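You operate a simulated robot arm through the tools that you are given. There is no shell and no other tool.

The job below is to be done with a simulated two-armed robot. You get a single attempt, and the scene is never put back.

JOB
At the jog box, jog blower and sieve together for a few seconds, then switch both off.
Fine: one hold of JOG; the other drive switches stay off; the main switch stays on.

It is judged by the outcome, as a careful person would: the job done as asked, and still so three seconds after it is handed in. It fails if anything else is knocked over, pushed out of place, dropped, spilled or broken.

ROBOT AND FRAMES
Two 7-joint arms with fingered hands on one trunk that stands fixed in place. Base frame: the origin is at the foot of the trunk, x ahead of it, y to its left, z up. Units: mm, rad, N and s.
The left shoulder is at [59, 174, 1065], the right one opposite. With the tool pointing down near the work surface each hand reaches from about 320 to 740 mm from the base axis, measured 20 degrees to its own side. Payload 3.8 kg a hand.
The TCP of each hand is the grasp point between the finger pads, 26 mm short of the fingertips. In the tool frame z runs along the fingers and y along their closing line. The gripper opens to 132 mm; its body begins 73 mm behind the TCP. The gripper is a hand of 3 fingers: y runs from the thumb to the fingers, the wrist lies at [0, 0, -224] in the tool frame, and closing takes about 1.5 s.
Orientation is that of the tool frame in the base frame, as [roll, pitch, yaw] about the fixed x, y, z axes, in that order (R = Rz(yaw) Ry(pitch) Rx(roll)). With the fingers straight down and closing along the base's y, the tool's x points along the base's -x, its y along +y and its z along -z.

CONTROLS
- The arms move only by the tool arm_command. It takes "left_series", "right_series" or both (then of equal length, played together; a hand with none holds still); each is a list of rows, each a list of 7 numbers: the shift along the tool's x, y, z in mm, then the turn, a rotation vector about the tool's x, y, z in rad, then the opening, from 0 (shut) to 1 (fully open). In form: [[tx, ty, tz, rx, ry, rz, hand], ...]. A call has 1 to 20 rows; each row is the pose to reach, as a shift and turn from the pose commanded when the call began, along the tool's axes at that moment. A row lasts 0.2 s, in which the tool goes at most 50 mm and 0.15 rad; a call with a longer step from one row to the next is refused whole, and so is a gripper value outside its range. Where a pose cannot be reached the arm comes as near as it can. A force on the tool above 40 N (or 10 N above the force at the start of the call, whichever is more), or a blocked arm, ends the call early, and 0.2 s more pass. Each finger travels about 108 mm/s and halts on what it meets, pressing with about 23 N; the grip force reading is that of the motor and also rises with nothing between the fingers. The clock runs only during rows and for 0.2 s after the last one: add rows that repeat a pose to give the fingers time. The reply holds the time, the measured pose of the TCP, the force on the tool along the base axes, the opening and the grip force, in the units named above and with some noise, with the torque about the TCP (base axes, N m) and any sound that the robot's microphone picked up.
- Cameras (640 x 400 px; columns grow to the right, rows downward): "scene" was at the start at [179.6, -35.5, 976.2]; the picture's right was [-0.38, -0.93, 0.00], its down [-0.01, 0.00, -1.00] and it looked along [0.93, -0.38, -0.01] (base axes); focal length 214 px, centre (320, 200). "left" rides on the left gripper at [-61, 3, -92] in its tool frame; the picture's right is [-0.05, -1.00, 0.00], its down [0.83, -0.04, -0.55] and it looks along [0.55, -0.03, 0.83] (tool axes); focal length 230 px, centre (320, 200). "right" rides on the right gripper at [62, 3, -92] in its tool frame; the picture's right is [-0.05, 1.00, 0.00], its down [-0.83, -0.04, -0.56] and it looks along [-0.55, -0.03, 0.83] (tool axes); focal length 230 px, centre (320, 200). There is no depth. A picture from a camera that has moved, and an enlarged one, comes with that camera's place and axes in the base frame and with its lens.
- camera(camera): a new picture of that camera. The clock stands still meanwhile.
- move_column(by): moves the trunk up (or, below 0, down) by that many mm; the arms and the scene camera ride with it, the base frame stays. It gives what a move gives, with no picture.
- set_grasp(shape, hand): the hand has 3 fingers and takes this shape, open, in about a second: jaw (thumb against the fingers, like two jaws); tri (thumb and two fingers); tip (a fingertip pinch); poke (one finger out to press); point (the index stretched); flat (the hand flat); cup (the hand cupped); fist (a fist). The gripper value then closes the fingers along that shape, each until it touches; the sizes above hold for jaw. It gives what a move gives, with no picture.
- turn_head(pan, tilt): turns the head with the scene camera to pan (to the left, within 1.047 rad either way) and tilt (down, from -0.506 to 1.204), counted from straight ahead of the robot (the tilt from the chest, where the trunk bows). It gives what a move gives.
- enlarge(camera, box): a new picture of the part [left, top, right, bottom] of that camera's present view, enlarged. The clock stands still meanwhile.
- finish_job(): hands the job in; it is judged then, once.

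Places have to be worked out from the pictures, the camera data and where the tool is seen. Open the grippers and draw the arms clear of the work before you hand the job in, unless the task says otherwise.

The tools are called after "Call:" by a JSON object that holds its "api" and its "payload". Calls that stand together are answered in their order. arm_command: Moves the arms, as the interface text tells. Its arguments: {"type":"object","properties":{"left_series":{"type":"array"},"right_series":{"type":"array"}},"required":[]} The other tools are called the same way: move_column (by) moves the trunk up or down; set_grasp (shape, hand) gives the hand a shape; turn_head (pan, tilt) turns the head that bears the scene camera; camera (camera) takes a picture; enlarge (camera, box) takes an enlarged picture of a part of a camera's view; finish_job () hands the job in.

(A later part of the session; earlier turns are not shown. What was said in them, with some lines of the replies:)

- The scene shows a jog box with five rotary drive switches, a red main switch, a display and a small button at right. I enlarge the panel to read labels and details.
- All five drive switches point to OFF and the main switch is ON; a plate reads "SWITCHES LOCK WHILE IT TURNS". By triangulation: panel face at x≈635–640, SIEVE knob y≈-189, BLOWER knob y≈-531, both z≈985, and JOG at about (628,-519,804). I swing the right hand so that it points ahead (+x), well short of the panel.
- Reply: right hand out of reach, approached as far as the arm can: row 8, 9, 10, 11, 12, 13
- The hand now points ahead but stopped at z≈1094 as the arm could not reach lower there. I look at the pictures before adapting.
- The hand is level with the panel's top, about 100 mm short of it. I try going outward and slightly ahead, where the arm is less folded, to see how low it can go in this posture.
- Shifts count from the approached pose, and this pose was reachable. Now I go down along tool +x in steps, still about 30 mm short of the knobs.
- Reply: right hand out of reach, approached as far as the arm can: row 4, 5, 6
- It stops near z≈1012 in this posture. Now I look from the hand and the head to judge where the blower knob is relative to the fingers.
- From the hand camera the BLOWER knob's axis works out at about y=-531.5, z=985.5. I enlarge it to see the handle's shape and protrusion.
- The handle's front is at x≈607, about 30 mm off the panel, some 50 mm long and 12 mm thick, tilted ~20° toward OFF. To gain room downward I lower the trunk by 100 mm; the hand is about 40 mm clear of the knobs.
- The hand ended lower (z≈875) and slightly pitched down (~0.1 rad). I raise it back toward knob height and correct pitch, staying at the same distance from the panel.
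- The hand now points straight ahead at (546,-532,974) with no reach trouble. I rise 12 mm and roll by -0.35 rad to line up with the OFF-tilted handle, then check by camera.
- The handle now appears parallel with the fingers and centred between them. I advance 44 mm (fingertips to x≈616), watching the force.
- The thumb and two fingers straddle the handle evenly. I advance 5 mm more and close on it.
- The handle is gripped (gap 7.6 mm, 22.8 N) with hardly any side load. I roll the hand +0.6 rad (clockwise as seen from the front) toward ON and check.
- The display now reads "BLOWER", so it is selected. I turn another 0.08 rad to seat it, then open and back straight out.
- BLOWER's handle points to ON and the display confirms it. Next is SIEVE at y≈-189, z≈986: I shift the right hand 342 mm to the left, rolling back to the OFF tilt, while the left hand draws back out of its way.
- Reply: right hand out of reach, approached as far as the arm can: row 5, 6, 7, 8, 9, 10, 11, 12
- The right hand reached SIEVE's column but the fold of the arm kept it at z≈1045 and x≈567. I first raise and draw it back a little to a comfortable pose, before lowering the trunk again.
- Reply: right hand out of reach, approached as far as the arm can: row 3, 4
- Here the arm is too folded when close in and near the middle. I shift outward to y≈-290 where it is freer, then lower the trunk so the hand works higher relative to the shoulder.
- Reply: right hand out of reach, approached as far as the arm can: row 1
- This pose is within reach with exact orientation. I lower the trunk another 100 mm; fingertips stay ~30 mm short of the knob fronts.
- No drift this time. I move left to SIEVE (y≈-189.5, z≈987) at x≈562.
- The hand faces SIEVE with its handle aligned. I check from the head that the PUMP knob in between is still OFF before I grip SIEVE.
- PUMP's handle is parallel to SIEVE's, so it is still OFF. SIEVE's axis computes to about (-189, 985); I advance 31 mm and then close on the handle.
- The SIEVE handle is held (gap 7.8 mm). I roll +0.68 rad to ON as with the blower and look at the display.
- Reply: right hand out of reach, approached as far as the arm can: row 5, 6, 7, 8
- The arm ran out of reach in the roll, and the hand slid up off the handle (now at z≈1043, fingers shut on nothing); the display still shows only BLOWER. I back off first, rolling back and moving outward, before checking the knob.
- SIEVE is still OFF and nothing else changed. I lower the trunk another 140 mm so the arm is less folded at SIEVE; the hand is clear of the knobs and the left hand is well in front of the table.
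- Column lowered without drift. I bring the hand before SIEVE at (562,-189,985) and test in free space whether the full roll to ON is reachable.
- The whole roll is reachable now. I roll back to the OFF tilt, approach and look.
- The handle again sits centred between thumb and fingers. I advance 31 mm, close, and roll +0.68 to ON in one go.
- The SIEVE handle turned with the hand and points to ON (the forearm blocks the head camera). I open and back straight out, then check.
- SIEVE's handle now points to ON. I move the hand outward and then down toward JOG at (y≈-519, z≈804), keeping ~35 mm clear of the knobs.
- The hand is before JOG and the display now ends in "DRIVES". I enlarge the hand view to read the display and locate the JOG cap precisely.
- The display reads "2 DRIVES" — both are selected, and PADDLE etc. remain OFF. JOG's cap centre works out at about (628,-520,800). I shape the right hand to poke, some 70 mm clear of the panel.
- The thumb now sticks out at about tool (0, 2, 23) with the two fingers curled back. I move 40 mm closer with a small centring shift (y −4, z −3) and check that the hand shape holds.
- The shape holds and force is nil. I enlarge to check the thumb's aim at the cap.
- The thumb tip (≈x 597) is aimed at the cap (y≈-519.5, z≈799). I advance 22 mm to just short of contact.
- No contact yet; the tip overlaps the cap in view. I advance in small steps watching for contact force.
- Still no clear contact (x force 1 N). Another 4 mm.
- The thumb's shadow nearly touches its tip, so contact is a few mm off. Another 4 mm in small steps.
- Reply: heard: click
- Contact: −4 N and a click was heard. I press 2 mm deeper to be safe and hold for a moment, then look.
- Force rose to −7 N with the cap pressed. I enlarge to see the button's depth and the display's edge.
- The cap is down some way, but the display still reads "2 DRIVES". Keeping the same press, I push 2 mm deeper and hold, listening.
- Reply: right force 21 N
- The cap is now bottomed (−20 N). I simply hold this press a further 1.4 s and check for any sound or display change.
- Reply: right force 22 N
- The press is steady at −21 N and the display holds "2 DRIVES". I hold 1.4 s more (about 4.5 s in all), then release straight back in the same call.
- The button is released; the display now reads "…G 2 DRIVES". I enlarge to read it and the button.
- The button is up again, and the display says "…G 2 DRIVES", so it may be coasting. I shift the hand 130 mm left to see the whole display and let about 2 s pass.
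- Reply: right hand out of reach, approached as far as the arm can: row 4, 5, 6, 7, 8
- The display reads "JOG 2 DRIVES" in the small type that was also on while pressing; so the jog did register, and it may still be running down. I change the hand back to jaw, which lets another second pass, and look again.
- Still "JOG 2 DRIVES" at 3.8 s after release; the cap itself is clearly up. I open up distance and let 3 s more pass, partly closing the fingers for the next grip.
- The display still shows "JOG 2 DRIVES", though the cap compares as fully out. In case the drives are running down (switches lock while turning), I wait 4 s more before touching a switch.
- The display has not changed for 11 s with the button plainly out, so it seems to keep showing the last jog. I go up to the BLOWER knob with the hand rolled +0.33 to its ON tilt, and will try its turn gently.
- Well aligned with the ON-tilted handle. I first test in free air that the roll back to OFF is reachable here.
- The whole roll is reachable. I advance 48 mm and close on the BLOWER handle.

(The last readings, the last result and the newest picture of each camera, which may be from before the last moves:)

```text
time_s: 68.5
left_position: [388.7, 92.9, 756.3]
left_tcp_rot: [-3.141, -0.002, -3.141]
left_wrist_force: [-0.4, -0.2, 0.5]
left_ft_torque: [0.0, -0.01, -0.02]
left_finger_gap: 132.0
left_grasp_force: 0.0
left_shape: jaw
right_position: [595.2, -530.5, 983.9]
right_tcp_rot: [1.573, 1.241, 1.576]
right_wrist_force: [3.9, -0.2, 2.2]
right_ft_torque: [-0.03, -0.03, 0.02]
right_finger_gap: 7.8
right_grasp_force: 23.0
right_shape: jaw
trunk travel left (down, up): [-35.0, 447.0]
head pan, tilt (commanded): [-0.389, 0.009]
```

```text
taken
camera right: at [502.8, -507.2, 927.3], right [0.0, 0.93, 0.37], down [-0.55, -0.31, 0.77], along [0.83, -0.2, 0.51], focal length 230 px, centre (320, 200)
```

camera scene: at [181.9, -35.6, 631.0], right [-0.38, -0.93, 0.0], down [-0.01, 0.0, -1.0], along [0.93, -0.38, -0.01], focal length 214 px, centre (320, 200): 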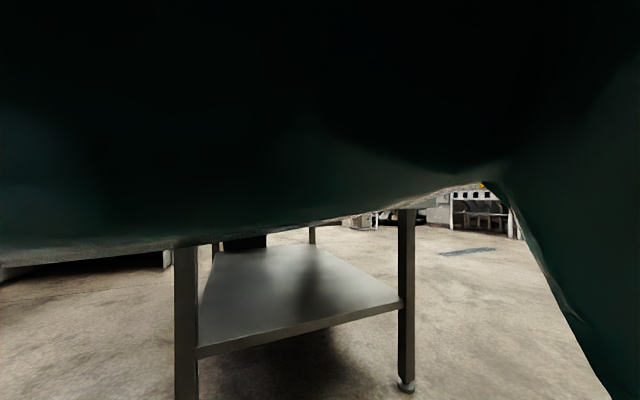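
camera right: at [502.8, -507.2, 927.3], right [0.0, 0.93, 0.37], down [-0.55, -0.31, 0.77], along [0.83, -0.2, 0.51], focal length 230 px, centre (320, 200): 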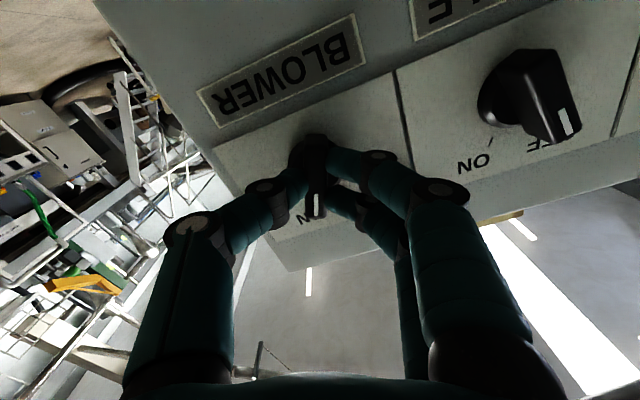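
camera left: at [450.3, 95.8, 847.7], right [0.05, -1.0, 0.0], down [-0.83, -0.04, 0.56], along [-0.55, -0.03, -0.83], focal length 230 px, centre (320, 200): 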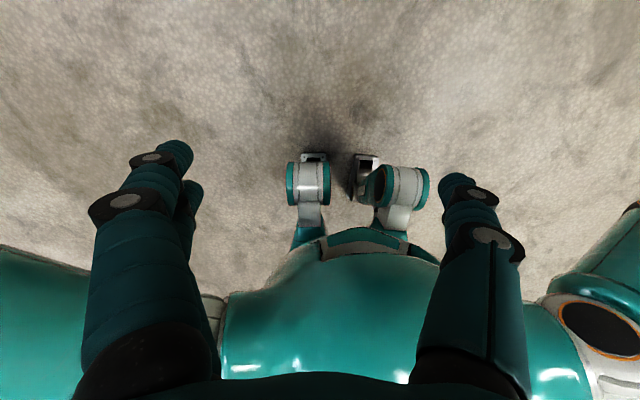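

The handle is gripped. I turn gently −0.2 rad first to feel whether it is locked.

Call:
{"api": "arm_command", "payload": {"right_series": [[0, 0, 0, 0, 0, -0.07, 0.0], [0, 0, 0, 0, 0, -0.14, 0.0], [0, 0, 0, 0, 0, -0.2, 0.0]]}}

Call:
{"api": "camera", "payload": {"camera": "right"}}

```text
time_s: 69.3
left_position: [389.0, 92.7, 753.8]
left_tcp_rot: [-3.14, -0.002, 3.141]
left_wrist_force: [0.1, -0.2, -0.2]
left_ft_torque: [0.01, 0.02, -0.01]
left_finger_gap: 132.1
left_grasp_force: 0.1
left_shape: jaw
right_position: [594.0, -530.7, 984.8]
right_tcp_rot: [1.58, 1.442, 1.584]
right_wrist_force: [2.1, -0.1, -0.1]
right_ft_torque: [0.05, -0.01, 0.02]
right_finger_gap: 7.5
right_grasp_force: 23.0
right_shape: jaw
trunk travel left (down, up): [-35.0, 447.0]
head pan, tilt (commanded): [-0.389, 0.009]
```

```text
taken
camera right: at [502.9, -519.2, 923.6], right [0.0, 0.98, 0.18], down [-0.55, -0.15, 0.82], along [0.83, -0.1, 0.55], focal length 230 px, centre (320, 200)
```

right: 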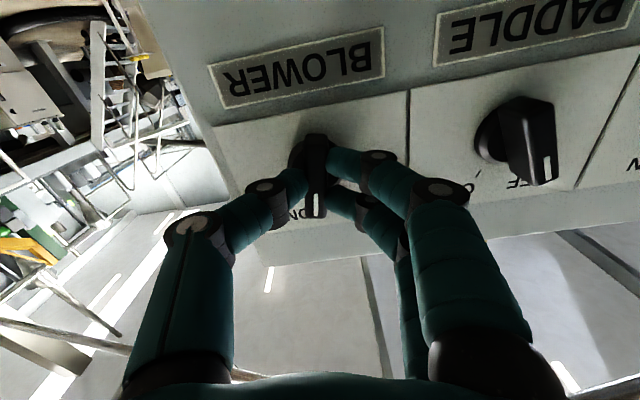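

The handle follows with hardly any torque, so it is not locked. I complete the turn to OFF (another −0.49 rad), then open and back out.

Call:
{"api": "arm_command", "payload": {"right_series": [[0, 0, 0, 0, 0, -0.1, 0.0], [0, 0, 0, 0, 0, -0.2, 0.0], [0, 0, 0, 0, 0, -0.3, 0.0], [0, 0, 0, 0, 0, -0.4, 0.0], [0, 0, 0, 0, 0, -0.49, 0.0], [0, 0, 0, 0, 0, -0.49, 0.0], [0, 0, 0, 0, 0, -0.49, 0.2], [0, 0, 0, 0, 0, -0.49, 0.4], [0, 0, 0, 0, 0, -0.49, 0.4], [0, 0, -15, 0, 0, -0.49, 0.4], [0, 0, -32, 0, 0, -0.49, 0.4], [0, 0, -48, 0, 0, -0.49, 0.4]]}}

Call:
{"api": "camera", "payload": {"camera": "right"}}

```text
time_s: 71.9
left_position: [388.7, 92.9, 755.3]
left_tcp_rot: [-3.14, -0.004, 3.141]
left_wrist_force: [0.8, -0.6, 0.1]
left_ft_torque: [0.01, 0.01, -0.01]
left_finger_gap: 131.9
left_grasp_force: 0.0
left_shape: jaw
right_position: [545.7, -531.7, 984.1]
right_tcp_rot: [-1.572, 1.211, -1.57]
right_wrist_force: [-0.3, 0.3, -1.1]
right_ft_torque: [0.02, 0.02, 0.0]
right_finger_gap: 52.2
right_grasp_force: 0.1
right_shape: jaw
trunk travel left (down, up): [-35.0, 447.0]
head pan, tilt (commanded): [-0.389, 0.009]
```

```text
taken
camera right: at [454.8, -550.2, 925.0], right [0.0, 0.95, -0.3], down [-0.56, 0.25, 0.79], along [0.83, 0.17, 0.53], focal length 230 px, centre (320, 200)
```

right: 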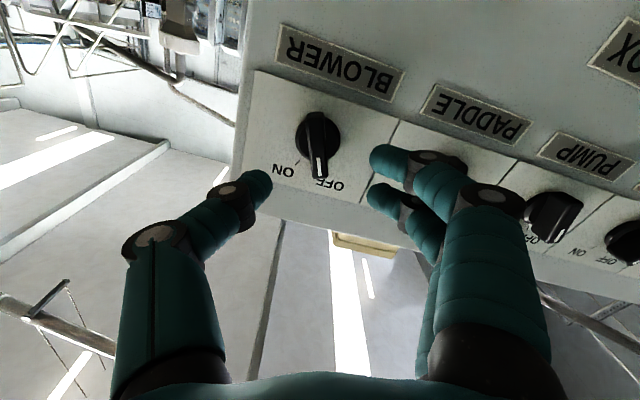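

BLOWER's handle is back at OFF. I now travel to SIEVE in front of the knobs, rolling to its ON tilt on the way.

Call:
{"api": "arm_command", "payload": {"right_series": [[-12, 32, 0, 0, 0, 0.07, 0.4], [-24, 64, 0, 0, 0, 0.14, 0.4], [-36, 96, 2, 0, 0, 0.21, 0.4], [-48.5, 128, 4, 0, 0, 0.28, 0.4], [-60.5, 160, 6, 0, 0, 0.35, 0.4], [-73, 192, 8, 0, 0, 0.42, 0.4], [-85, 224, 10, 0, 0, 0.49, 0.4], [-97, 256, 12, 0, 0, 0.56, 0.4], [-109, 288, 14, 0, 0, 0.63, 0.4], [-121.5, 320, 16, 0, 0, 0.69, 0.4], [-121.5, 320, 16, 0, 0, 0.69, 0.4]]}}

Call:
{"api": "camera", "payload": {"camera": "right"}}

```text
time_s: 74.5
left_position: [389.2, 93.7, 754.2]
left_tcp_rot: [3.141, -0.001, 3.141]
left_wrist_force: [0.4, 0.1, 0.0]
left_ft_torque: [-0.02, 0.0, 0.0]
left_finger_gap: 132.2
left_grasp_force: 0.0
left_shape: jaw
right_position: [537.5, -185.9, 1018.6]
right_tcp_rot: [1.33, 1.219, 1.361]
right_wrist_force: [-0.5, 0.5, 0.8]
right_ft_torque: [0.01, 0.03, 0.04]
right_finger_gap: 52.6
right_grasp_force: 0.1
right_shape: jaw
right hand out of reach, approached as far as the arm can: row 9
trunk travel left (down, up): [-35.0, 447.0]
head pan, tilt (commanded): [-0.389, 0.009]
stopped in row 11 (right hand): the arm was blocked; the commanded pose is now the measured one
```

```text
taken
camera right: at [450.2, -162.3, 954.0], right [-0.05, 0.92, 0.38], down [-0.61, -0.33, 0.72], along [0.79, -0.2, 0.58], focal length 230 px, centre (320, 200)
```

right: 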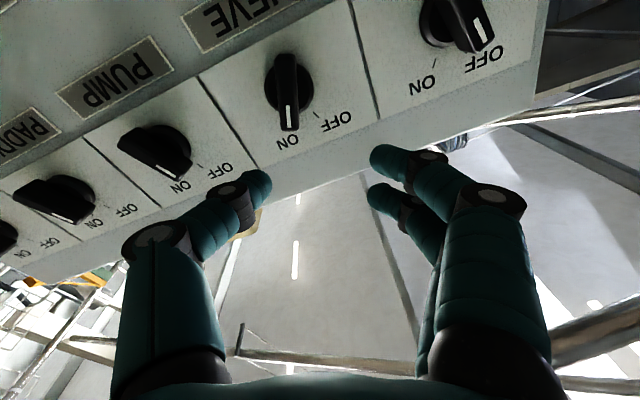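

The arm was reported blocked near the end, at (537,-186,1019), with no force at the tool. I look at the other cameras to see what could be in the way.

Call:
{"api": "camera", "payload": {"camera": "scene"}}

Call:
{"api": "camera", "payload": {"camera": "left"}}

```text
taken
camera scene: at [181.9, -35.4, 631.0], right [-0.38, -0.93, 0.0], down [-0.01, 0.0, -1.0], along [0.93, -0.38, -0.01], focal length 214 px, centre (320, 200)
```

scene: 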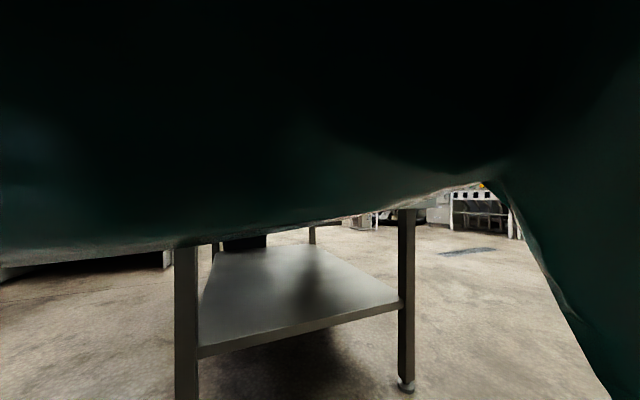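

```text
taken
camera left: at [450.4, 96.0, 847.4], right [0.05, -1.0, 0.0], down [-0.83, -0.04, 0.56], along [-0.56, -0.03, -0.83], focal length 230 px, centre (320, 200)
```

left: 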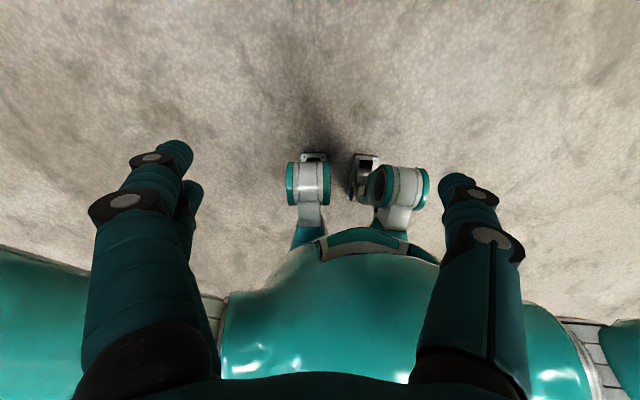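

Nothing visible is touching; probably the arm folded up against its limit near the chest. I ease forward and down to (562,-189.5,985), correcting the small tilt, in small steps.

Call:
{"api": "arm_command", "payload": {"right_series": [[0, 0, 10, 0.01, 0.02, 0, 0.4], [6, -3, 16, 0.02, 0.035, 0, 0.4], [12, -6, 20, 0.03, 0.05, -0.005, 0.4], [19, -9, 22, 0.043, 0.065, -0.01, 0.4], [26, -12, 22, 0.043, 0.072, -0.013, 0.4], [32, -15.7, 21.6, 0.043, 0.072, -0.013, 0.4], [32, -15.7, 21.6, 0.043, 0.072, -0.013, 0.4]]}}

```text
time_s: 76.1
left_position: [390.2, 92.0, 754.3]
left_tcp_rot: [-3.141, -0.002, 3.14]
left_wrist_force: [-0.7, -0.7, -0.6]
left_ft_torque: [0.02, 0.0, 0.0]
left_finger_gap: 132.1
left_grasp_force: 0.0
left_shape: jaw
right_position: [561.6, -189.3, 984.8]
right_tcp_rot: [1.581, 1.244, 1.578]
right_wrist_force: [0.1, 0.4, -0.4]
right_ft_torque: [0.0, 0.01, 0.02]
right_finger_gap: 52.4
right_grasp_force: 0.1
right_shape: jaw
trunk travel left (down, up): [-35.0, 447.0]
head pan, tilt (commanded): [-0.389, 0.009]
```

The hand is now exactly at (562,-189,985) without any block. I test the roll to OFF and back in free air, then look.

Call:
{"api": "arm_command", "payload": {"right_series": [[0, 0, 0, 0, 0, -0.12, 0.4], [0, 0, 0, 0, 0, -0.24, 0.4], [0, 0, 0, 0, 0, -0.36, 0.4], [0, 0, 0, 0, 0, -0.48, 0.4], [0, 0, 0, 0, 0, -0.6, 0.4], [0, 0, 0, 0, 0, -0.7, 0.4], [0, 0, 0, 0, 0, -0.7, 0.4], [0, 0, 0, 0, 0, -0.6, 0.4], [0, 0, 0, 0, 0, -0.48, 0.4], [0, 0, 0, 0, 0, -0.36, 0.4], [0, 0, 0, 0, 0, -0.24, 0.4], [0, 0, 0, 0, 0, -0.12, 0.4], [0, 0, 0, 0, 0, 0, 0.4], [0, 0, 0, 0, 0, 0, 0.4]]}}

Call:
{"api": "camera", "payload": {"camera": "right"}}

```text
time_s: 79.1
left_position: [388.4, 92.7, 755.2]
left_tcp_rot: [-3.141, -0.001, -3.141]
left_wrist_force: [-1.2, -0.3, 0.1]
left_ft_torque: [0.0, 0.01, -0.03]
left_finger_gap: 132.2
left_grasp_force: 0.0
left_shape: jaw
right_position: [561.3, -190.8, 983.1]
right_tcp_rot: [1.578, 1.24, 1.574]
right_wrist_force: [0.6, -0.3, 0.5]
right_ft_torque: [0.02, -0.02, 0.01]
right_finger_gap: 52.6
right_grasp_force: 0.2
right_shape: jaw
trunk travel left (down, up): [-35.0, 447.0]
head pan, tilt (commanded): [-0.389, 0.009]
```

```text
taken
camera right: at [470.3, -165.7, 926.5], right [0.0, 0.93, 0.37], down [-0.55, -0.31, 0.77], along [0.83, -0.21, 0.51], focal length 230 px, centre (320, 200)
```

right: 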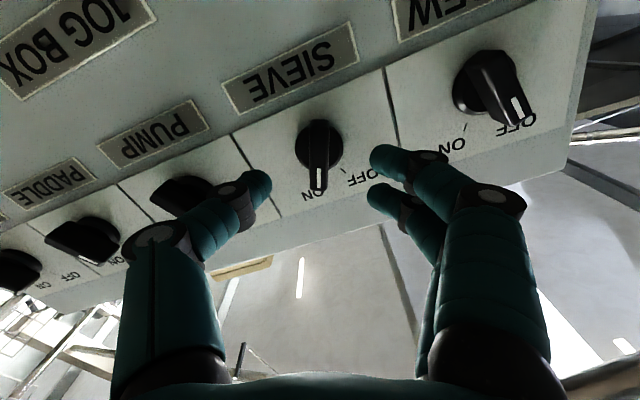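

The roll is fully reachable and the ON-tilted SIEVE handle sits centred. I advance 33 mm and close on it.

Call:
{"api": "arm_command", "payload": {"right_series": [[0, 0, 10, 0, 0, 0, 0.4], [0, 0, 20, 0, 0, 0, 0.4], [0, 0, 28, 0, 0, 0, 0.4], [0, 0, 33, 0, 0, 0, 0.4], [0, 0, 33, 0, 0, 0, 0.25], [0, 0, 33, 0, 0, 0, 0.12], [0, 0, 33, 0, 0, 0, 0.0], [0, 0, 33, 0, 0, 0, 0.0], [0, 0, 33, 0, 0, 0, 0.0]]}}

```text
time_s: 81.1
left_position: [389.0, 93.4, 755.5]
left_tcp_rot: [3.141, -0.001, 3.141]
left_wrist_force: [0.4, 0.5, 0.1]
left_ft_torque: [0.0, 0.01, -0.01]
left_finger_gap: 131.9
left_grasp_force: 0.0
left_shape: jaw
right_position: [595.6, -189.4, 982.7]
right_tcp_rot: [1.58, 1.242, 1.576]
right_wrist_force: [3.1, 0.3, 2.3]
right_ft_torque: [0.01, -0.03, 0.04]
right_finger_gap: 8.1
right_grasp_force: 22.9
right_shape: jaw
trunk travel left (down, up): [-35.0, 447.0]
head pan, tilt (commanded): [-0.389, 0.009]
```

SIEVE's handle is gripped (gap 8.1 mm) with little load. I roll −0.69 rad to OFF, then open and back out.

Call:
{"api": "arm_command", "payload": {"right_series": [[0, 0, 0, 0, 0, -0.1, 0.0], [0, 0, 0, 0, 0, -0.2, 0.0], [0, 0, 0, 0, 0, -0.3, 0.0], [0, 0, 0, 0, 0, -0.4, 0.0], [0, 0, 0, 0, 0, -0.5, 0.0], [0, 0, 0, 0, 0, -0.6, 0.0], [0, 0, 0, 0, 0, -0.69, 0.0], [0, 0, 0, 0, 0, -0.69, 0.0], [0, 0, 0, 0, 0, -0.69, 0.2], [0, 0, 0, 0, 0, -0.69, 0.4], [0, 0, 0, 0, 0, -0.69, 0.4], [0, 0, -12, 0, 0, -0.69, 0.4], [0, 0, -24, 0, 0, -0.69, 0.4], [0, 0, -34, 0, 0, -0.69, 0.4]]}}

Call:
{"api": "camera", "payload": {"camera": "right"}}

```text
time_s: 84.1
left_position: [390.2, 93.3, 754.8]
left_tcp_rot: [-3.141, -0.001, -3.141]
left_wrist_force: [0.6, 0.3, -0.2]
left_ft_torque: [0.0, -0.01, -0.04]
left_finger_gap: 132.0
left_grasp_force: 0.1
left_shape: jaw
right_position: [561.7, -189.4, 982.9]
right_tcp_rot: [-1.577, 1.209, -1.578]
right_wrist_force: [0.4, 0.5, -0.2]
right_ft_torque: [0.0, -0.02, 0.02]
right_finger_gap: 52.4
right_grasp_force: 0.1
right_shape: jaw
trunk travel left (down, up): [-35.0, 447.0]
head pan, tilt (commanded): [-0.389, 0.009]
```

```text
taken
camera right: at [469.7, -207.0, 925.3], right [0.0, 0.95, -0.3], down [-0.55, 0.25, 0.79], along [0.83, 0.17, 0.53], focal length 230 px, centre (320, 200)
```

right: 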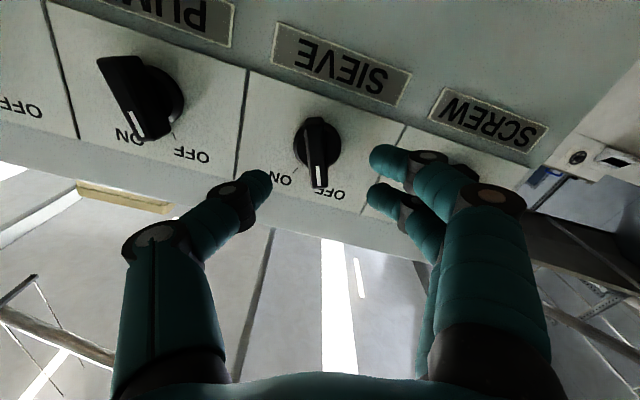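

SIEVE points to OFF as before. I move the hand outward, then away from the panel.

Call:
{"api": "arm_command", "payload": {"right_series": [[14, -38, 0, 0, 0, 0.05, 0.5], [28, -75, 0, 0, 0, 0.1, 0.6], [42, -112, -5, 0, 0, 0.15, 0.6], [56, -149, -15, 0, 0, 0.2, 0.6], [70, -187, -25, 0, 0, 0.25, 0.6], [84, -224, -40, 0, 0, 0.3, 0.6], [98, -261, -55, 0, 0, 0.35, 0.6], [98, -261, -70, 0, 0, 0.36, 0.6], [98, -261, -70, 0, 0, 0.36, 0.6]]}}

Call:
{"api": "camera", "payload": {"camera": "right"}}

```text
time_s: 86.1
left_position: [388.6, 93.7, 755.5]
left_tcp_rot: [-3.141, -0.001, 3.142]
left_wrist_force: [-0.2, -1.0, 0.6]
left_ft_torque: [-0.01, 0.01, -0.01]
left_finger_gap: 131.8
left_grasp_force: 0.1
left_shape: jaw
right_position: [489.4, -467.3, 983.2]
right_tcp_rot: [-2.713, 1.568, -2.714]
right_wrist_force: [-0.7, 0.2, 0.1]
right_ft_torque: [0.01, 0.01, -0.01]
right_finger_gap: 78.9
right_grasp_force: 0.0
right_shape: jaw
trunk travel left (down, up): [-35.0, 447.0]
head pan, tilt (commanded): [-0.389, 0.009]
```

```text
taken
camera right: at [397.9, -463.5, 921.2], right [0.0, 1.0, 0.05], down [-0.55, -0.04, 0.83], along [0.83, -0.03, 0.55], focal length 230 px, centre (320, 200)
```

right: 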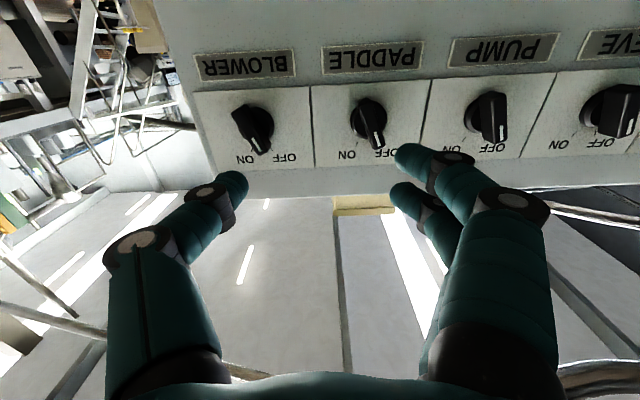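

The hand is well clear. I raise the trunk 240 mm so that the head camera can see the panel and its display for a final check.

Call:
{"api": "move_column", "payload": {"by": 240}}

Call:
{"api": "camera", "payload": {"camera": "scene"}}

Call:
{"api": "enlarge", "payload": {"camera": "scene", "box": [210, 80, 450, 240]}}

```text
time_s: 88.6
left_position: [390.6, 92.1, 995.0]
left_tcp_rot: [3.141, -0.001, 3.14]
left_wrist_force: [0.0, -1.0, 1.1]
left_ft_torque: [0.0, 0.05, 0.0]
left_finger_gap: 131.9
left_grasp_force: 0.1
left_shape: jaw
right_position: [492.0, -468.4, 1224.2]
right_tcp_rot: [-2.797, 1.568, -2.799]
right_wrist_force: [-0.4, 0.4, 0.3]
right_ft_torque: [0.01, 0.01, 0.05]
right_finger_gap: 78.6
right_grasp_force: 0.1
right_shape: jaw
trunk travel left (down, up): [-275.0, 207.0]
head pan, tilt (commanded): [-0.389, 0.009]
```

```text
taken
camera scene: at [169.5, -35.5, 875.6], right [-0.38, -0.93, 0.0], down [-0.01, 0.0, -1.0], along [0.93, -0.38, -0.01], focal length 214 px, centre (320, 200)
```

scene: 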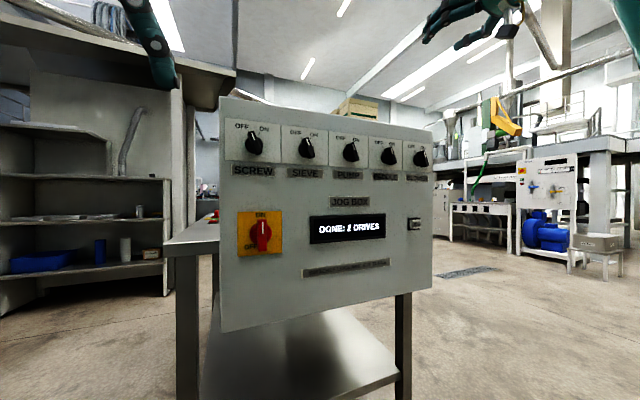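

```text
2.50 times, centred on (330, 160) of scene
camera zoom: at [169.5, -35.5, 875.6], right [-0.38, -0.93, 0.0], down [-0.01, 0.0, -1.0], along [0.93, -0.38, -0.01], focal length 536 px, centre (295, 300)
```

zoom: 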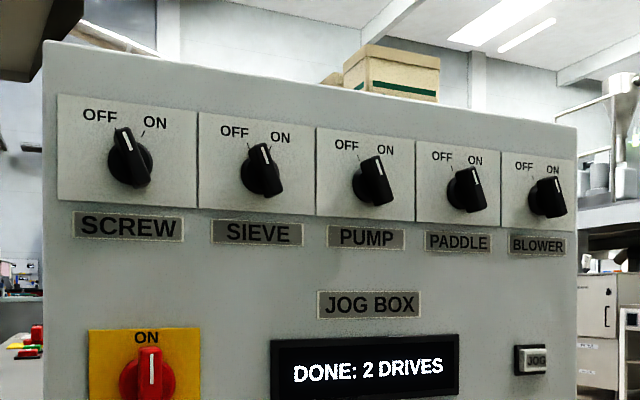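

The display reads "DONE: 2 DRIVES", all five drive switches point to OFF and the main switch is ON. I open the right hand fully and draw it back a little before handing in.

Call:
{"api": "arm_command", "payload": {"right_series": [[0, 0, -5, 0, 0, 0, 0.8], [0, 0, -10, 0, 0, 0, 1.0], [0, 0, -15, 0, 0, 0, 1.0], [0, 0, -15, 0, 0, 0, 1.0], [0, 0, -15, 0, 0, 0, 1.0]]}}

Call:
{"api": "enlarge", "payload": {"camera": "scene", "box": [210, 80, 450, 240]}}

```text
time_s: 89.8
left_position: [387.7, 92.8, 994.8]
left_tcp_rot: [-3.141, -0.004, -3.141]
left_wrist_force: [-0.3, 0.1, -0.5]
left_ft_torque: [-0.01, 0.03, -0.01]
left_finger_gap: 131.8
left_grasp_force: 0.1
left_shape: jaw
right_position: [476.1, -467.7, 1224.9]
right_tcp_rot: [-2.753, 1.568, -2.757]
right_wrist_force: [0.4, -0.4, -1.2]
right_ft_torque: [-0.04, 0.03, 0.0]
right_finger_gap: 131.9
right_grasp_force: 0.1
right_shape: jaw
trunk travel left (down, up): [-275.0, 207.0]
head pan, tilt (commanded): [-0.389, 0.009]
```

```text
2.50 times, centred on (330, 160) of scene
camera zoom: at [169.3, -35.5, 875.6], right [-0.38, -0.93, 0.0], down [-0.01, 0.0, -1.0], along [0.93, -0.38, -0.01], focal length 536 px, centre (295, 300)
```

zoom: 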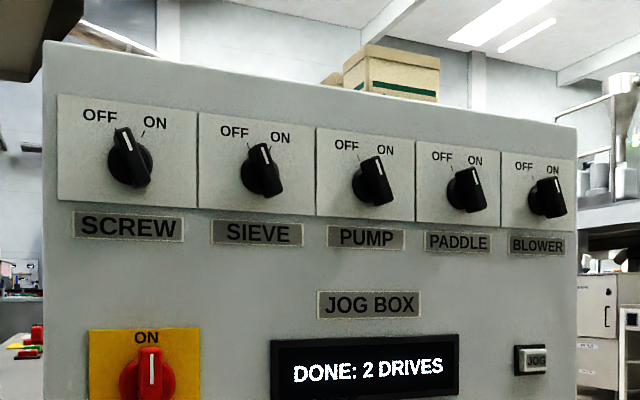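

Both grippers are open, the arms are clear, the display stays at "DONE: 2 DRIVES" and all the switches are as wanted. I hand the job in.

Call:
{"api": "finish_job", "payload": {}}

```text
The job is handed in.
```

The blower and sieve were jogged together with a single hold of JOG, about 4.5 seconds, and both are switched back off. At hand-in the display read "DONE: 2 DRIVES". All five drive switches pointed to OFF and the main switch was still on.

- **Slipped grip:** On the first try at turning SIEVE on, the arm ran out of reach and slid off the handle. The switch stayed at OFF, and the second try worked.
- **Arm blocked once:** Moving back to turn SIEVE off, the right arm was reported blocked in front of the knobs, with no force at the hand. I eased it forward and carried on normally.
- **Display after the jog:** It kept showing "JOG 2 DRIVES" for at least 11 seconds after I let go of JOG. I waited, then felt that the blower switch turned freely before switching it off.

I saw nothing knocked over, moved or damaged. Both grippers are open and the arms are clear of the panel.
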